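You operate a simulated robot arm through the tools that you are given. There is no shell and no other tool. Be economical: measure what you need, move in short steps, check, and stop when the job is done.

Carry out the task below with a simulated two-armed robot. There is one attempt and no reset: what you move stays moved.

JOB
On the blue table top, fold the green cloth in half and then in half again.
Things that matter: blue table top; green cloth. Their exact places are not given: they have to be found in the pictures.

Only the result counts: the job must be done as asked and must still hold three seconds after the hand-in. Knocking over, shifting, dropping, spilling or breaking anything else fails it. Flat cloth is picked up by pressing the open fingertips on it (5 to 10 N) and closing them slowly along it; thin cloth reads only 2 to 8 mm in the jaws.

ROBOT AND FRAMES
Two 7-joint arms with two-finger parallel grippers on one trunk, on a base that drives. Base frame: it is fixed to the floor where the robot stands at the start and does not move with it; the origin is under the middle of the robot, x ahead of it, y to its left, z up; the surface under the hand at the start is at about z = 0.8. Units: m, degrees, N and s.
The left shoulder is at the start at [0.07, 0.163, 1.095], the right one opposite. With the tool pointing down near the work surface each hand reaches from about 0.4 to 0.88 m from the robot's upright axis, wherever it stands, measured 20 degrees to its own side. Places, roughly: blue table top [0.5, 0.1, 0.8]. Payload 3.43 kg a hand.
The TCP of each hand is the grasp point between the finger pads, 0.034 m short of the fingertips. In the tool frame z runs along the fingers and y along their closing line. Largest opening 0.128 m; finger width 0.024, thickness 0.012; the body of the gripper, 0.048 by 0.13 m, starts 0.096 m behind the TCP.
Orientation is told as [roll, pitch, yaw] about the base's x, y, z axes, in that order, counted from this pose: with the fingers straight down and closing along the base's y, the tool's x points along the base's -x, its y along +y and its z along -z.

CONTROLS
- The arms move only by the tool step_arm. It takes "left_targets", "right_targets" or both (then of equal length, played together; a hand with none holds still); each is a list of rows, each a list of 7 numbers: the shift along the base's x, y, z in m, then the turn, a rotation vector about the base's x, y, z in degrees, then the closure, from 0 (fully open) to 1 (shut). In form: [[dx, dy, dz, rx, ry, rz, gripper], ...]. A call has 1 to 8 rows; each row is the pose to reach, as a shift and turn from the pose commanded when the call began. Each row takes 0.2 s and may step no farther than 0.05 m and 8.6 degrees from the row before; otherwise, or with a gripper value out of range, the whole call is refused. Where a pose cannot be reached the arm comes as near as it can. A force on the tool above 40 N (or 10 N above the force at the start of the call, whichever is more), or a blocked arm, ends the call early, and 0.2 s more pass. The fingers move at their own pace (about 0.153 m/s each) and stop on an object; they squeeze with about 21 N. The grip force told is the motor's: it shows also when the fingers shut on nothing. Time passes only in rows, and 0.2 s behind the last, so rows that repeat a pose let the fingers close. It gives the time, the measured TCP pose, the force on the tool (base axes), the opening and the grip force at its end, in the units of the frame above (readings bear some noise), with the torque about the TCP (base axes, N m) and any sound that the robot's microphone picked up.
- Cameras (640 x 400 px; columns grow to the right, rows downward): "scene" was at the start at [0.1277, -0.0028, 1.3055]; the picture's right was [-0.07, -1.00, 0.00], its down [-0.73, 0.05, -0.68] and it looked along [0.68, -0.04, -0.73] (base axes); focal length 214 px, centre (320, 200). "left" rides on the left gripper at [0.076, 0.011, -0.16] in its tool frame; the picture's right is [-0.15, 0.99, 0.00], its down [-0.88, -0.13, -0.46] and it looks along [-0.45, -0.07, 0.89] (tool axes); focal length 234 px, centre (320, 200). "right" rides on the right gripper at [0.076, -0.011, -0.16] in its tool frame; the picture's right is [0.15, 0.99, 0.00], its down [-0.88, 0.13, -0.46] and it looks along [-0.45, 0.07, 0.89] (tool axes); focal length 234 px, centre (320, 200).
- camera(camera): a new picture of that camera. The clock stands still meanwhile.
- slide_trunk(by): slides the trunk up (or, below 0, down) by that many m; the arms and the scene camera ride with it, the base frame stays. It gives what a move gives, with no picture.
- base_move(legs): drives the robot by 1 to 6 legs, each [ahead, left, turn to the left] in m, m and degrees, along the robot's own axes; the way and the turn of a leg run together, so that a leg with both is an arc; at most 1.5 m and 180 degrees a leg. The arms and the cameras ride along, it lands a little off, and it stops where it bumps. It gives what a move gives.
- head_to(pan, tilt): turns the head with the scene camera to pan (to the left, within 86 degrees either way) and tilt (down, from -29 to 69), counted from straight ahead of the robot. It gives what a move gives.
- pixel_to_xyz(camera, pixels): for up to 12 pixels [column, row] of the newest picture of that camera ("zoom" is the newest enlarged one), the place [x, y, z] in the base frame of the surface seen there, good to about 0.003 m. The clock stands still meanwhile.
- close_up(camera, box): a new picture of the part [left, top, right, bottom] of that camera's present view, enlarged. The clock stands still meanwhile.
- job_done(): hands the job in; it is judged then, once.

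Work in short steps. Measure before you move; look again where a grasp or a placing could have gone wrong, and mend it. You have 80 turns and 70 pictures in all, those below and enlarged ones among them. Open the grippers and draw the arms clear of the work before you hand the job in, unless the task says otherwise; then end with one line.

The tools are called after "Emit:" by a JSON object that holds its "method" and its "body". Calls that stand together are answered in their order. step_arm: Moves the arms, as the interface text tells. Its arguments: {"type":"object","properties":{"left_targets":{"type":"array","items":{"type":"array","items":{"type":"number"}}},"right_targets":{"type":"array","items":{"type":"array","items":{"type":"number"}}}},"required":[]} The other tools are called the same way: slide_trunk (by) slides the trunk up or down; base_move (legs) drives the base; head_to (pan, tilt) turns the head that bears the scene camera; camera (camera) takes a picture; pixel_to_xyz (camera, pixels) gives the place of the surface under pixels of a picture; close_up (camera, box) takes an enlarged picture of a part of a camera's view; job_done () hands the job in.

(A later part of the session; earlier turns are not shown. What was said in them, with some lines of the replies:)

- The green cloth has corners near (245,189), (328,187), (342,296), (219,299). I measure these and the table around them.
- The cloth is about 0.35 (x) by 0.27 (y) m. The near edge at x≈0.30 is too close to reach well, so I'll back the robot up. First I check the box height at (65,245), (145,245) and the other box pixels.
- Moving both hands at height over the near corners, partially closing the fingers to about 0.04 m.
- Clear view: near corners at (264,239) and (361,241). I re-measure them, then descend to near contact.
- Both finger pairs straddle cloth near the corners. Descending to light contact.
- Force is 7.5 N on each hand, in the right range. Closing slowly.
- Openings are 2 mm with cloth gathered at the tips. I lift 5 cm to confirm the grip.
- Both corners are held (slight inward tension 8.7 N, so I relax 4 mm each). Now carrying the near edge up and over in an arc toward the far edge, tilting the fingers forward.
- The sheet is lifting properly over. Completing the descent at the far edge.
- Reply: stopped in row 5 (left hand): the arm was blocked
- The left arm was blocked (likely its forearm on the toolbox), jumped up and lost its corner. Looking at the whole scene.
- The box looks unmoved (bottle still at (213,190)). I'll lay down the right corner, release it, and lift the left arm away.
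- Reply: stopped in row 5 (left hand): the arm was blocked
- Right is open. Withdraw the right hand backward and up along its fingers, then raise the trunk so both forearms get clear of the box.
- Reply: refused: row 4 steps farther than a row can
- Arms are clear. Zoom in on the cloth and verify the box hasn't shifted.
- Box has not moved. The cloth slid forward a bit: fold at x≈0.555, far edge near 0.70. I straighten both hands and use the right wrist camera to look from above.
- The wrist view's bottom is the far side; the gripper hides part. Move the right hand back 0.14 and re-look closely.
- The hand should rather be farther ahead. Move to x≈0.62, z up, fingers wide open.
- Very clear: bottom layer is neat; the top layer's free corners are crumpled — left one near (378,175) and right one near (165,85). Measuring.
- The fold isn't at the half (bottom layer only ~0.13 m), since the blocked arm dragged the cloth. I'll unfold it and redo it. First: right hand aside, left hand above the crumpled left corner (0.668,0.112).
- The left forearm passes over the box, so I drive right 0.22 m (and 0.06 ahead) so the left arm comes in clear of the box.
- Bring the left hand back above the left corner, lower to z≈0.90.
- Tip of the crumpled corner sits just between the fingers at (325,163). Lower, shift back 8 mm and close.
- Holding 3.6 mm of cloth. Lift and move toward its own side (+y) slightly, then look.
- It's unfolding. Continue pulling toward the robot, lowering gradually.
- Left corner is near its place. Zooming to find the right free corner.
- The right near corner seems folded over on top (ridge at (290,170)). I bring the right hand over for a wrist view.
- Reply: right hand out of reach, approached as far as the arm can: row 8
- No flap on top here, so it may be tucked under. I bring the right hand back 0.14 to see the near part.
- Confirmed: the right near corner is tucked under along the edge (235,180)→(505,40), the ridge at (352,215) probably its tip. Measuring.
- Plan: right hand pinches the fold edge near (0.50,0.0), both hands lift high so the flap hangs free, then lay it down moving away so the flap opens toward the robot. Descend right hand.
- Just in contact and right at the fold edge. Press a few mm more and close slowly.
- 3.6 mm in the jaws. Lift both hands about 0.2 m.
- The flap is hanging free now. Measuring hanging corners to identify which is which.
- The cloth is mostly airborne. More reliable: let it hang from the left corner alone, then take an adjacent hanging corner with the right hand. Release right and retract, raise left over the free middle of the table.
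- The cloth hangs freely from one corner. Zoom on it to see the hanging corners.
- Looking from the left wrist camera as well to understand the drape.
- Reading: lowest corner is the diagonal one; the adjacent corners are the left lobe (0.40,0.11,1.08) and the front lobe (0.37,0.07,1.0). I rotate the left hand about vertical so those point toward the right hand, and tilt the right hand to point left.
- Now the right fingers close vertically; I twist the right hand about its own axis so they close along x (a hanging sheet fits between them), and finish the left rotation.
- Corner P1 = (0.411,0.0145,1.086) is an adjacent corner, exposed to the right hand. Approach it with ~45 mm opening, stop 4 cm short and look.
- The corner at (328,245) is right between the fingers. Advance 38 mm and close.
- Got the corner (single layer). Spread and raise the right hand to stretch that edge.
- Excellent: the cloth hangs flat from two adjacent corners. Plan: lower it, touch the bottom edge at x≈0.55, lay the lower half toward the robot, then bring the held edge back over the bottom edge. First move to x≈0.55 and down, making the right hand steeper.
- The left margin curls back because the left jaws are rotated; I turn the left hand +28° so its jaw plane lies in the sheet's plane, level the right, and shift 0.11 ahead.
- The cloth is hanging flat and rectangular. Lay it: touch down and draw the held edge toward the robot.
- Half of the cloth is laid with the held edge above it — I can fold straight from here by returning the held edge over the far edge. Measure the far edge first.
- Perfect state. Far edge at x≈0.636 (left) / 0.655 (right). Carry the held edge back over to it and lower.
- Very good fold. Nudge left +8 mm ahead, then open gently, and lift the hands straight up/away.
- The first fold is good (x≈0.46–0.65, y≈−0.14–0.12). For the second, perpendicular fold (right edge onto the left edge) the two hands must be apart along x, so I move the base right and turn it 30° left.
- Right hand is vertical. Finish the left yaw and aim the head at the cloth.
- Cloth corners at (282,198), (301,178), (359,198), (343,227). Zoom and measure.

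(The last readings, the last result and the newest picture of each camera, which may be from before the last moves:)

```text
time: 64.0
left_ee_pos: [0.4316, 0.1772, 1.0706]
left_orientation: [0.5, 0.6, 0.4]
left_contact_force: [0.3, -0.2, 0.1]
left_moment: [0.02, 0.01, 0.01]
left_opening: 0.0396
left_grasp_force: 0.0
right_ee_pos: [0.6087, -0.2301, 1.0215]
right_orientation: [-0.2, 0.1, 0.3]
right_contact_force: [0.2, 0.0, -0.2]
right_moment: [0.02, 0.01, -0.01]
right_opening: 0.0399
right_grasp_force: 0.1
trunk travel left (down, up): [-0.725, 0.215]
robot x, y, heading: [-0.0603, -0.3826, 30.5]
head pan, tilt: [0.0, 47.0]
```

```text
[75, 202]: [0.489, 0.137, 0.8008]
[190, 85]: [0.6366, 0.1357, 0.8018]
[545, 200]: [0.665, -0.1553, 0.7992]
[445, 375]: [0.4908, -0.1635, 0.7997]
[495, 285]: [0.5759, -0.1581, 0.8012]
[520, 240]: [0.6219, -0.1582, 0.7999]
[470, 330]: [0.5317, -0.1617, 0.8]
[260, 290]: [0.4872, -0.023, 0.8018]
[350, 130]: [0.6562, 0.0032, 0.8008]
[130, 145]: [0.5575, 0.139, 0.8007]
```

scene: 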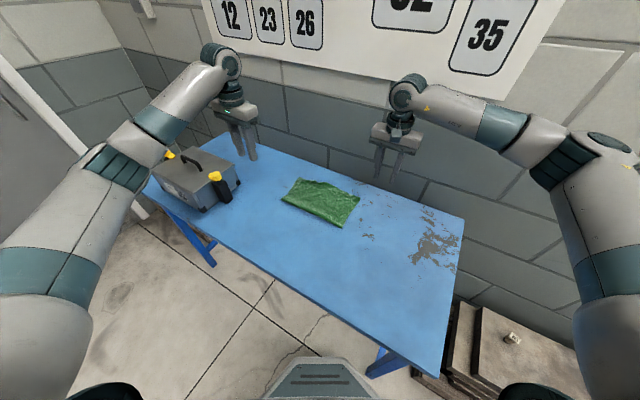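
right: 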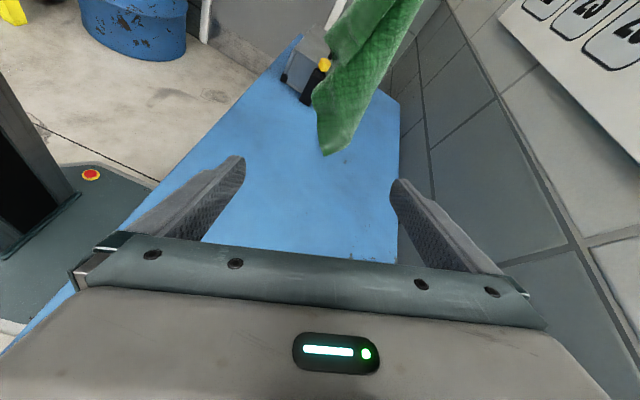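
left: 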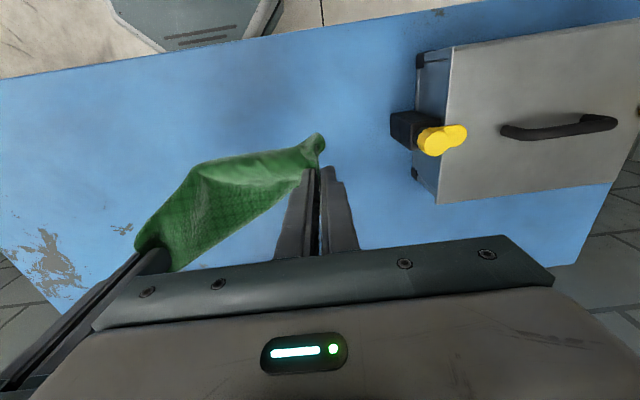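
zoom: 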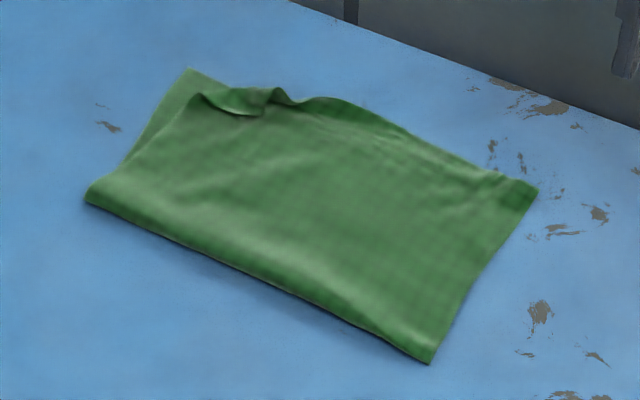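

Right edge is at y≈−0.148, x from 0.49 to 0.66. I position the right hand at the far end and the left hand at the near end of this edge, tilted slightly apart for clearance.

Emit:
{"method": "step_arm", "body": {"left_targets": [[0.008, -0.04, 0, 0, -4, 0, 0.65], [0.016, -0.08, 0, 0, -8, 0, 0.65], [0.025, -0.125, 0, 0, -12, 0, 0.65], [0.035, -0.17, -0.01, 0, -12, 0, 0.65], [0.045, -0.21, -0.03, 0, -12, 0, 0.65], [0.055, -0.25, -0.05, 0, -12, 0, 0.65], [0.065, -0.285, -0.08, 0, -12, 0, 0.65], [0.068, -0.312, -0.12, 0, -12, 0, 0.65]], "right_targets": [[0.01, 0.02, 0, 0, 4, 0, 0.65], [0.02, 0.04, 0, 0, 8, 0, 0.65], [0.03, 0.06, 0, 0, 8, 0, 0.65], [0.041, 0.08, -0.01, 0, 8, 0, 0.65], [0.041, 0.095, -0.03, 0, 8, 0, 0.65], [0.041, 0.095, -0.05, 0, 8, 0, 0.65], [0.041, 0.095, -0.07, 0, 8, 0, 0.65], [0.041, 0.095, -0.09, 0, 8, 0, 0.65]]}}

Emit:
{"method": "camera", "body": {"camera": "scene"}}

```text
time: 65.8
left_ee_pos: [0.4981, -0.1354, 0.9522]
left_orientation: [0.4, -11.3, 0.3]
left_contact_force: [0.7, -0.7, -0.2]
left_moment: [-0.01, 0.05, 0.0]
left_opening: 0.0449
left_grasp_force: 0.0
right_ee_pos: [0.651, -0.1337, 0.9317]
right_orientation: [-0.1, 8.2, 0.2]
right_contact_force: [0.5, -0.5, 0.4]
right_moment: [0.01, -0.02, -0.01]
right_opening: 0.0449
right_grasp_force: 0.1
trunk travel left (down, up): [-0.725, 0.215]
robot x, y, heading: [-0.061, -0.3856, 30.9]
head pan, tilt: [0.0, 47.0]
```

```text
10 pictures are left
```

scene: 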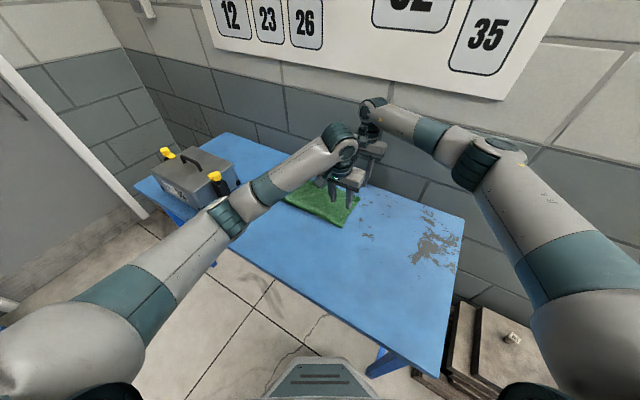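

Both fit. Descend to just above contact.

Emit:
{"method": "step_arm", "body": {"left_targets": [[0, 0, -0.04, 0, 0, 0, 0.65], [0, 0, -0.08, 0, 0, 0, 0.65], [0, 0, -0.105, 0, 0, 0, 0.65], [0, 0, -0.113, 0, 0, 0, 0.65], [0, 0, -0.116, 0, 0, 0, 0.65]], "right_targets": [[0, 0, -0.03, 0, 0, 0, 0.65], [0, 0, -0.06, 0, 0, 0, 0.65], [0, 0, -0.083, 0, 0, 0, 0.65], [0, 0, -0.09, 0, 0, 0, 0.65], [0, 0, -0.095, 0, 0, 0, 0.65]]}}

Emit:
{"method": "camera", "body": {"camera": "right"}}

```text
time: 67.0
left_ee_pos: [0.4984, -0.1356, 0.8369]
left_orientation: [0.3, -11.4, 0.4]
left_contact_force: [0.5, -0.6, 5.2]
left_moment: [0.16, 0.01, -0.01]
left_opening: 0.045
left_grasp_force: 0.2
right_ee_pos: [0.6492, -0.1323, 0.8378]
right_orientation: [-0.1, 8.1, 0.2]
right_contact_force: [0.6, -0.6, 1.7]
right_moment: [-0.01, 0.0, 0.01]
right_opening: 0.045
right_grasp_force: 0.2
trunk travel left (down, up): [-0.725, 0.215]
robot x, y, heading: [-0.0577, -0.3895, 30.8]
head pan, tilt: [0.0, 47.0]
```

```text
9 pictures are left
```

right: 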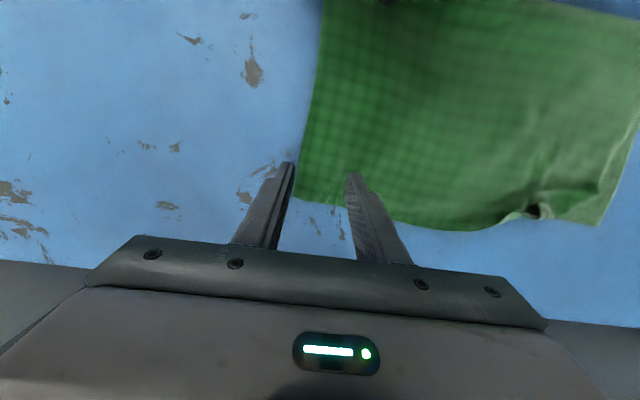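

Both are placed right at the edge. Press to ~9 N and close slowly.

Emit:
{"method": "step_arm", "body": {"left_targets": [[0, 0, -0.002, 0, 0, 0, 0.68], [0, 0, -0.002, 0, 0, 0, 0.73], [0, 0, -0.002, 0, 0, 0, 0.78], [0, 0, -0.002, 0, 0, 0, 0.83], [0, 0, -0.002, 0, 0, 0, 0.88], [0, 0, -0.002, 0, 0, 0, 0.93], [0, 0, -0.002, 0, 0, 0, 1], [0, 0, -0.002, 0, 0, 0, 1]], "right_targets": [[0, 0, -0.004, 0, 0, 0, 0.68], [0, 0, -0.004, 0, 0, 0, 0.73], [0, 0, -0.004, 0, 0, 0, 0.78], [0, 0, -0.004, 0, 0, 0, 0.83], [0, 0, -0.004, 0, 0, 0, 0.88], [0, 0, -0.004, 0, 0, 0, 0.93], [0, 0, -0.004, 0, 0, 0, 1], [0, 0, -0.004, 0, 0, 0, 1]]}}

Emit:
{"method": "step_arm", "body": {"left_targets": [[0, 0, 0, 0, 0, 0, 1], [0, 0.003, 0.02, 0, 0, 0, 1], [0, 0.01, 0.045, 0, 0, 0, 1], [0, 0.018, 0.07, 0, 0, 0, 1]], "right_targets": [[0, 0, 0, 0, 0, 0, 1], [0, 0.003, 0.02, 0, 0, 0, 1], [0, 0.01, 0.045, 0, 0, 0, 1], [0, 0.018, 0.07, 0, 0, 0, 1]]}}

Emit:
{"method": "close_up", "body": {"camera": "scene", "box": [270, 140, 400, 240]}}

```text
time: 68.8
left_ee_pos: [0.4975, -0.1345, 0.8355]
left_orientation: [0.4, -11.7, 0.4]
left_contact_force: [3.3, 4.0, 21.2]
left_moment: [0.28, -0.03, -0.02]
left_opening: 0.004
left_grasp_force: 21.1
right_ee_pos: [0.6478, -0.1314, 0.8363]
right_orientation: [-0.1, 7.9, 0.2]
right_contact_force: [0.6, 1.1, 20.1]
right_moment: [0.16, -0.15, -0.02]
right_opening: 0.0036
right_grasp_force: 21.6
trunk travel left (down, up): [-0.725, 0.215]
robot x, y, heading: [-0.0582, -0.3877, 30.6]
head pan, tilt: [0.0, 47.0]
```

```text
time: 69.8
left_ee_pos: [0.4993, -0.1164, 0.9041]
left_orientation: [0.2, -11.4, 0.4]
left_contact_force: [1.4, -0.2, 0.2]
left_moment: [0.02, -0.02, -0.01]
left_opening: 0.0037
left_grasp_force: 20.8
right_ee_pos: [0.6501, -0.1175, 0.9045]
right_orientation: [-0.2, 8.1, 0.1]
right_contact_force: [-1.8, -0.2, 0.1]
right_moment: [0.0, 0.05, -0.02]
right_opening: 0.0036
right_grasp_force: 20.6
trunk travel left (down, up): [-0.725, 0.215]
robot x, y, heading: [-0.0568, -0.3847, 30.4]
head pan, tilt: [0.0, 47.0]
```

```text
4.00 times, centred on (335, 190) of scene
```

zoom: 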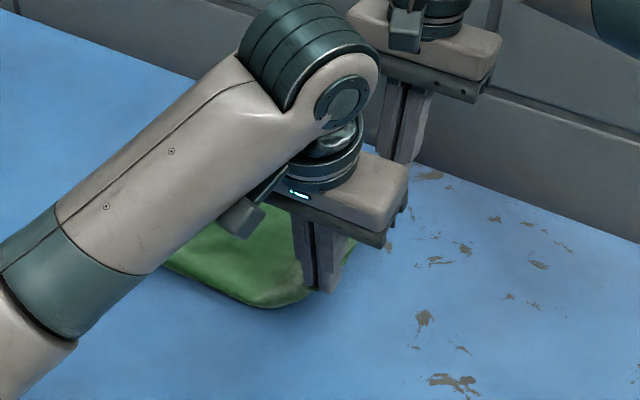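

Readings 3.6–4.0 mm: both layers held. Carry the edge over in an arc to the left edge.

Emit:
{"method": "step_arm", "body": {"left_targets": [[0, 0.027, 0.02, 0, 0, 0, 1], [0, 0.062, 0.035, 0, 0, 0, 1], [0, 0.097, 0.04, 0, 0, 0, 1], [0, 0.132, 0.035, 0, 0, 0, 1], [0, 0.162, 0.02, 0, 0, 0, 1], [0, 0.187, 0.003, 0, 0, 0, 1], [0, 0.207, -0.015, 0, 0, 0, 1], [0, 0.222, -0.032, 0, 0, 0, 1]], "right_targets": [[0, 0.027, 0.02, 0, 0, 0, 1], [0, 0.062, 0.035, 0, 0, 0, 1], [0, 0.097, 0.04, 0, 0, 0, 1], [0, 0.132, 0.035, 0, 0, 0, 1], [0, 0.162, 0.02, 0, 0, 0, 1], [0, 0.187, 0.003, 0, 0, 0, 1], [0, 0.207, -0.015, 0, 0, 0, 1], [0, 0.222, -0.032, 0, 0, 0, 1]]}}

Emit:
{"method": "camera", "body": {"camera": "scene"}}

```text
time: 71.6
left_ee_pos: [0.4976, 0.105, 0.8686]
left_orientation: [0.3, -11.5, 0.4]
left_contact_force: [0.9, -1.2, 0.6]
left_moment: [-0.08, -0.08, -0.09]
left_opening: 0.0038
left_grasp_force: 21.2
right_ee_pos: [0.5912, 0.0146, 0.9011]
right_orientation: [-0.1, 8.1, 0.2]
right_contact_force: [-0.1, 1.4, -1.0]
right_moment: [0.05, -0.03, -0.03]
right_opening: 0.0035
right_grasp_force: 21.1
right hand out of reach, approached as far as the arm can: row 3, 4, 5, 6, 7, 8
trunk travel left (down, up): [-0.725, 0.215]
robot x, y, heading: [-0.0564, -0.3865, 31.0]
head pan, tilt: [0.0, 47.0]
```

```text
7 pictures are left
```

scene: 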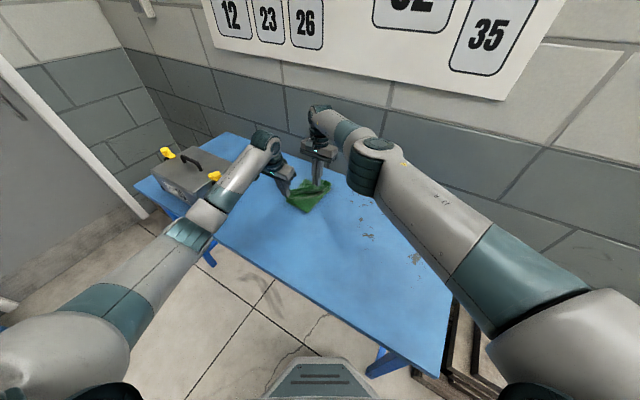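

The right arm ran out of reach. Tilting both hands sideways (fingers toward +y, wrists toward the robot) shortens the reach and helps laying the edge. Continue that way.

Emit:
{"method": "step_arm", "body": {"left_targets": [[0, -0.002, 0.005, 7, 0, 0, 1], [0, -0.004, 0.008, 14, 0, 0, 1], [0, -0.006, 0.006, 21, 0, 0, 1], [0, -0.008, 0, 28, 0, 0, 1], [0, -0.0095, -0.006, 35, 0, 0, 1], [0, -0.0095, -0.01, 35, 0, 0, 1]], "right_targets": [[0, 0, 0.005, 7, 0, 0, 1], [0.01, 0.01, 0.008, 14, 0, 0, 1], [0.025, 0.03, 0.005, 21, 0, 0, 1], [0.04, 0.05, -0.005, 28, 0, 0, 1], [0.055, 0.068, -0.02, 35, 0, 0, 1], [0.059, 0.078, -0.035, 35, 0, 0, 1]]}}

```text
time: 73.0
left_ee_pos: [0.4995, 0.0944, 0.8605]
left_orientation: [36.1, -9.6, -6.3]
left_contact_force: [0.3, -0.4, 0.5]
left_moment: [-0.03, -0.03, -0.02]
left_opening: 0.0035
left_grasp_force: 20.8
right_ee_pos: [0.6434, 0.0792, 0.873]
right_orientation: [35.1, 6.5, 4.8]
right_contact_force: [-0.4, 0.0, 0.9]
right_moment: [-0.03, 0.0, -0.01]
right_opening: 0.003
right_grasp_force: 20.9
right hand out of reach, approached as far as the arm can: row 5, 6
trunk travel left (down, up): [-0.725, 0.215]
robot x, y, heading: [-0.0597, -0.3858, 30.5]
head pan, tilt: [0.0, 47.0]
```

Nearly there. Slide the trunk down 15 mm (lowers both hands) and let the right hand roll a bit more to reach its last 15 mm.

Emit:
{"method": "slide_trunk", "body": {"by": -0.015}}

Emit:
{"method": "step_arm", "body": {"right_targets": [[0, 0.0, 0, 7, 0, 0, 1], [0.002, 0.006, -0.003, 14, 0, 0, 1], [0.004, 0.011, -0.008, 14, 0, 0, 1], [0.004, 0.013, -0.012, 14, 0, 0, 1]]}}

Emit:
{"method": "close_up", "body": {"camera": "scene", "box": [250, 150, 370, 230]}}

```text
time: 73.7
left_ee_pos: [0.5, 0.0946, 0.8447]
left_orientation: [35.9, -9.6, -6.3]
left_contact_force: [0.1, -0.9, 0.4]
left_moment: [-0.04, 0.02, 0.04]
left_opening: 0.0033
left_grasp_force: 21.3
right_ee_pos: [0.6414, 0.0807, 0.858]
right_orientation: [35.1, 6.5, 4.8]
right_contact_force: [-0.1, -0.4, 0.3]
right_moment: [-0.03, -0.01, 0.01]
right_opening: 0.0029
right_grasp_force: 20.5
trunk travel left (down, up): [-0.71, 0.23]
robot x, y, heading: [-0.0614, -0.3873, 30.9]
head pan, tilt: [0.0, 47.0]
```

```text
time: 74.7
left_ee_pos: [0.4993, 0.094, 0.8466]
left_orientation: [35.9, -9.5, -6.3]
left_contact_force: [-0.4, -0.1, 0.0]
left_moment: [-0.04, -0.02, 0.0]
left_opening: 0.0034
left_grasp_force: 20.9
right_ee_pos: [0.6461, 0.0929, 0.8439]
right_orientation: [49.1, 5.2, 6.2]
right_contact_force: [0.5, 0.1, -0.3]
right_moment: [-0.03, 0.02, 0.02]
right_opening: 0.0026
right_grasp_force: 21.1
trunk travel left (down, up): [-0.71, 0.23]
robot x, y, heading: [-0.059, -0.3831, 30.6]
head pan, tilt: [0.0, 47.0]
```

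```text
5.00 times, centred on (310, 190) of scene
```

zoom: 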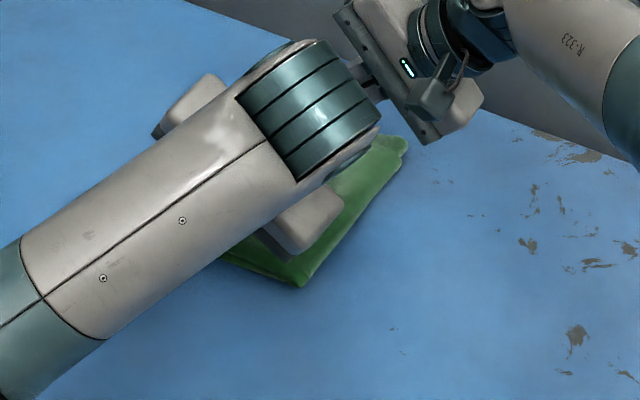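

The fold crease lies cleanly at the right. Lower 4 mm, open gently, withdraw backward along the fingers.

Emit:
{"method": "step_arm", "body": {"left_targets": [[0, 0, -0.004, 0, 0, 0, 1], [0, 0, -0.004, 0, 0, 0, 0.92], [0, 0, -0.004, 0, 0, 0, 0.82], [0, 0, -0.003, 0, 0, 0, 0.75], [0, -0.012, 0.015, 0, 0, 0, 0.75], [0, -0.03, 0.045, 0, 0, 0, 0.75], [0, -0.05, 0.08, 0, 0, 0, 0.75], [-0.01, -0.07, 0.12, 0, 0, 0, 0.75]], "right_targets": [[0, 0, -0.004, 0, 0, 0, 1], [0, 0, -0.004, 0, 0, 0, 0.92], [0, 0, -0.004, 0, 0, 0, 0.82], [0, 0, -0.003, 0, 0, 0, 0.75], [0, -0.014, 0.012, 0, 0, 0, 0.75], [0, -0.04, 0.036, 0, 0, 0, 0.75], [0, -0.068, 0.07, 0, 0, 0, 0.75], [0, -0.1, 0.105, 0, 0, 0, 0.75]]}}

Emit:
{"method": "step_arm", "body": {"left_targets": [[-0.02, -0.02, 0.03, -7, 0, 0, 0.75], [-0.05, -0.04, 0.06, -14, 0, 0, 0.75], [-0.07, -0.06, 0.09, -21, 0, 0, 0.75], [-0.1, -0.06, 0.12, -28, 0, 0, 0.75], [-0.13, -0.06, 0.15, -35, 0, 0, 0.75]], "right_targets": [[0, -0.04, 0.02, 0, 0, 0, 0.75], [0, -0.08, 0.04, 0, 0, 0, 0.75], [0, -0.12, 0.06, 0, 0, 0, 0.75], [0, -0.16, 0.07, 0, 0, 0, 0.75], [0, -0.2, 0.07, 0, 0, 0, 0.75]]}}

Emit:
{"method": "close_up", "body": {"camera": "scene", "box": [250, 150, 380, 240]}}

```text
time: 76.5
left_ee_pos: [0.489, 0.021, 0.9668]
left_orientation: [36.1, -9.6, -6.3]
left_contact_force: [-0.8, 0.0, 0.2]
left_moment: [0.03, 0.02, -0.01]
left_opening: 0.0324
left_grasp_force: 0.0
right_ee_pos: [0.645, -0.0095, 0.9505]
right_orientation: [49.2, 5.1, 6.3]
right_contact_force: [0.1, -0.7, -0.2]
right_moment: [0.01, 0.0, -0.02]
right_opening: 0.0322
right_grasp_force: 0.0
trunk travel left (down, up): [-0.71, 0.23]
robot x, y, heading: [-0.0601, -0.3882, 30.9]
head pan, tilt: [0.0, 47.0]
```

```text
time: 77.7
left_ee_pos: [0.3594, -0.0368, 1.117]
left_orientation: [0.3, -11.5, 0.4]
left_contact_force: [-0.5, 0.4, 0.1]
left_moment: [0.03, -0.02, -0.02]
left_opening: 0.032
left_grasp_force: 0.0
right_ee_pos: [0.6454, -0.2088, 1.0238]
right_orientation: [49.2, 5.1, 6.3]
right_contact_force: [0.0, 0.2, 0.5]
right_moment: [-0.03, -0.04, -0.01]
right_opening: 0.032
right_grasp_force: 0.0
trunk travel left (down, up): [-0.71, 0.23]
robot x, y, heading: [-0.0592, -0.3848, 30.6]
head pan, tilt: [0.0, 47.0]
```

```text
4.44 times, centred on (315, 195) of scene
```

zoom: 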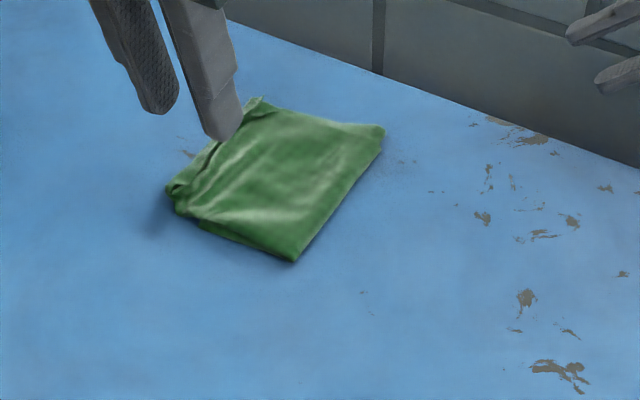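

A neat quarter. Move the left hand out of view toward the robot's right and check the left edge.

Emit:
{"method": "step_arm", "body": {"left_targets": [[-0.02, -0.035, 0.02, 0, 4, 0, 0.75], [-0.03, -0.07, 0.04, 0, 8, 0, 0.75], [-0.03, -0.11, 0.05, 0, 11, 0, 0.75], [-0.03, -0.14, 0.06, 0, 11, 0, 0.75]]}}

Emit:
{"method": "close_up", "body": {"camera": "scene", "box": [260, 155, 360, 225]}}

Emit:
{"method": "pixel_to_xyz", "body": {"camera": "zoom", "pixels": [[110, 170], [260, 330], [490, 105], [270, 60], [150, 200], [190, 110], [300, 200]]}}

```text
time: 78.7
left_ee_pos: [0.3304, -0.1796, 1.1746]
left_orientation: [0.6, -0.4, 0.5]
left_contact_force: [0.1, -0.7, 0.5]
left_moment: [0.06, 0.02, -0.04]
left_opening: 0.0321
left_grasp_force: 0.0
right_ee_pos: [0.6465, -0.2075, 1.0222]
right_orientation: [49.2, 5.2, 6.3]
right_contact_force: [-0.6, -0.6, -0.4]
right_moment: [0.03, 0.0, -0.02]
right_opening: 0.0323
right_grasp_force: 0.1
trunk travel left (down, up): [-0.71, 0.23]
robot x, y, heading: [-0.056, -0.3875, 30.7]
head pan, tilt: [0.0, 47.0]
```

```text
5.71 times, centred on (310, 190) of scene
```

zoom: 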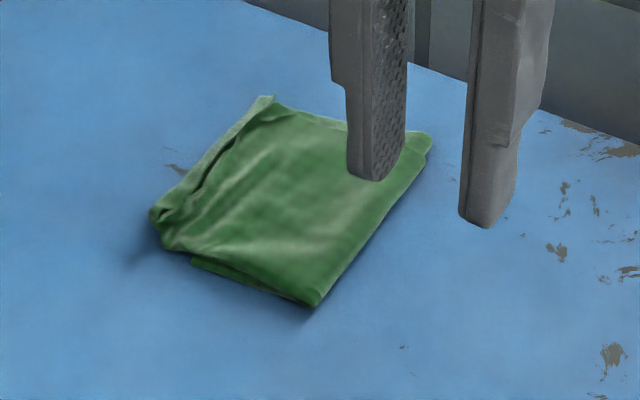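

```text
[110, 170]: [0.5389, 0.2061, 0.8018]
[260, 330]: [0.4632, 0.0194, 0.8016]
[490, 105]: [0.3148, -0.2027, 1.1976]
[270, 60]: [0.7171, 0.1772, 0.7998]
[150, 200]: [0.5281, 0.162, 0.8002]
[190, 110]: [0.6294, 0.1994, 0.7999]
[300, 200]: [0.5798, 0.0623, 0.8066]
```

The cloth is a compact quarter (~0.17 × 0.14 m) with edges aligned, on the table; the box is untouched. Open the grippers fully and raise both arms clear.

Emit:
{"method": "step_arm", "body": {"left_targets": [[0, 0, 0.02, 0, 0, 0, 0.3], [0, 0, 0.04, 0, 0, 0, 0], [0, 0, 0.04, 0, 0, 0, 0]], "right_targets": [[0, -0.02, 0.03, 0, 0, 0, 0.3], [0, -0.04, 0.06, 0, 0, 0, 0], [0, -0.04, 0.06, 0, 0, 0, 0]]}}

Emit:
{"method": "camera", "body": {"camera": "scene"}}

```text
time: 79.5
left_ee_pos: [0.3328, -0.1747, 1.2144]
left_orientation: [0.4, -0.4, 0.3]
left_contact_force: [0.1, 0.1, -0.7]
left_moment: [-0.04, 0.0, 0.05]
left_opening: 0.128
left_grasp_force: 0.0
right_ee_pos: [0.6461, -0.2479, 1.0818]
right_orientation: [49.1, 5.2, 6.3]
right_contact_force: [-0.6, -0.2, 0.0]
right_moment: [0.0, 0.03, 0.0]
right_opening: 0.1278
right_grasp_force: 0.1
trunk travel left (down, up): [-0.71, 0.23]
robot x, y, heading: [-0.0607, -0.387, 30.9]
head pan, tilt: [0.0, 47.0]
```

```text
3 pictures are left
```

scene: 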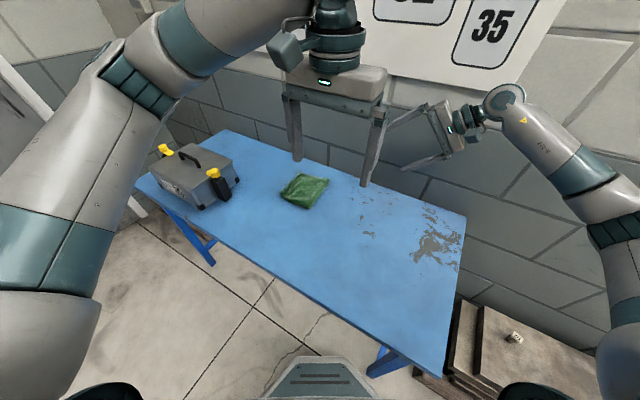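

The cloth lies folded in quarters at (303,190), box unchanged, arms clear and grippers open. Handing in.

Emit:
{"method": "job_done", "body": {}}

```text
The job is handed in.
```

The green cloth is folded in half and then in half again, and lies as a compact quarter of about 0.17 × 0.14 m on the blue table top. The first folding attempt went wrong when the left arm was blocked, so I unfolded the cloth and refolded it. The toolbox looks unmoved, the grippers are open, the arms are clear, and the job is handed in.
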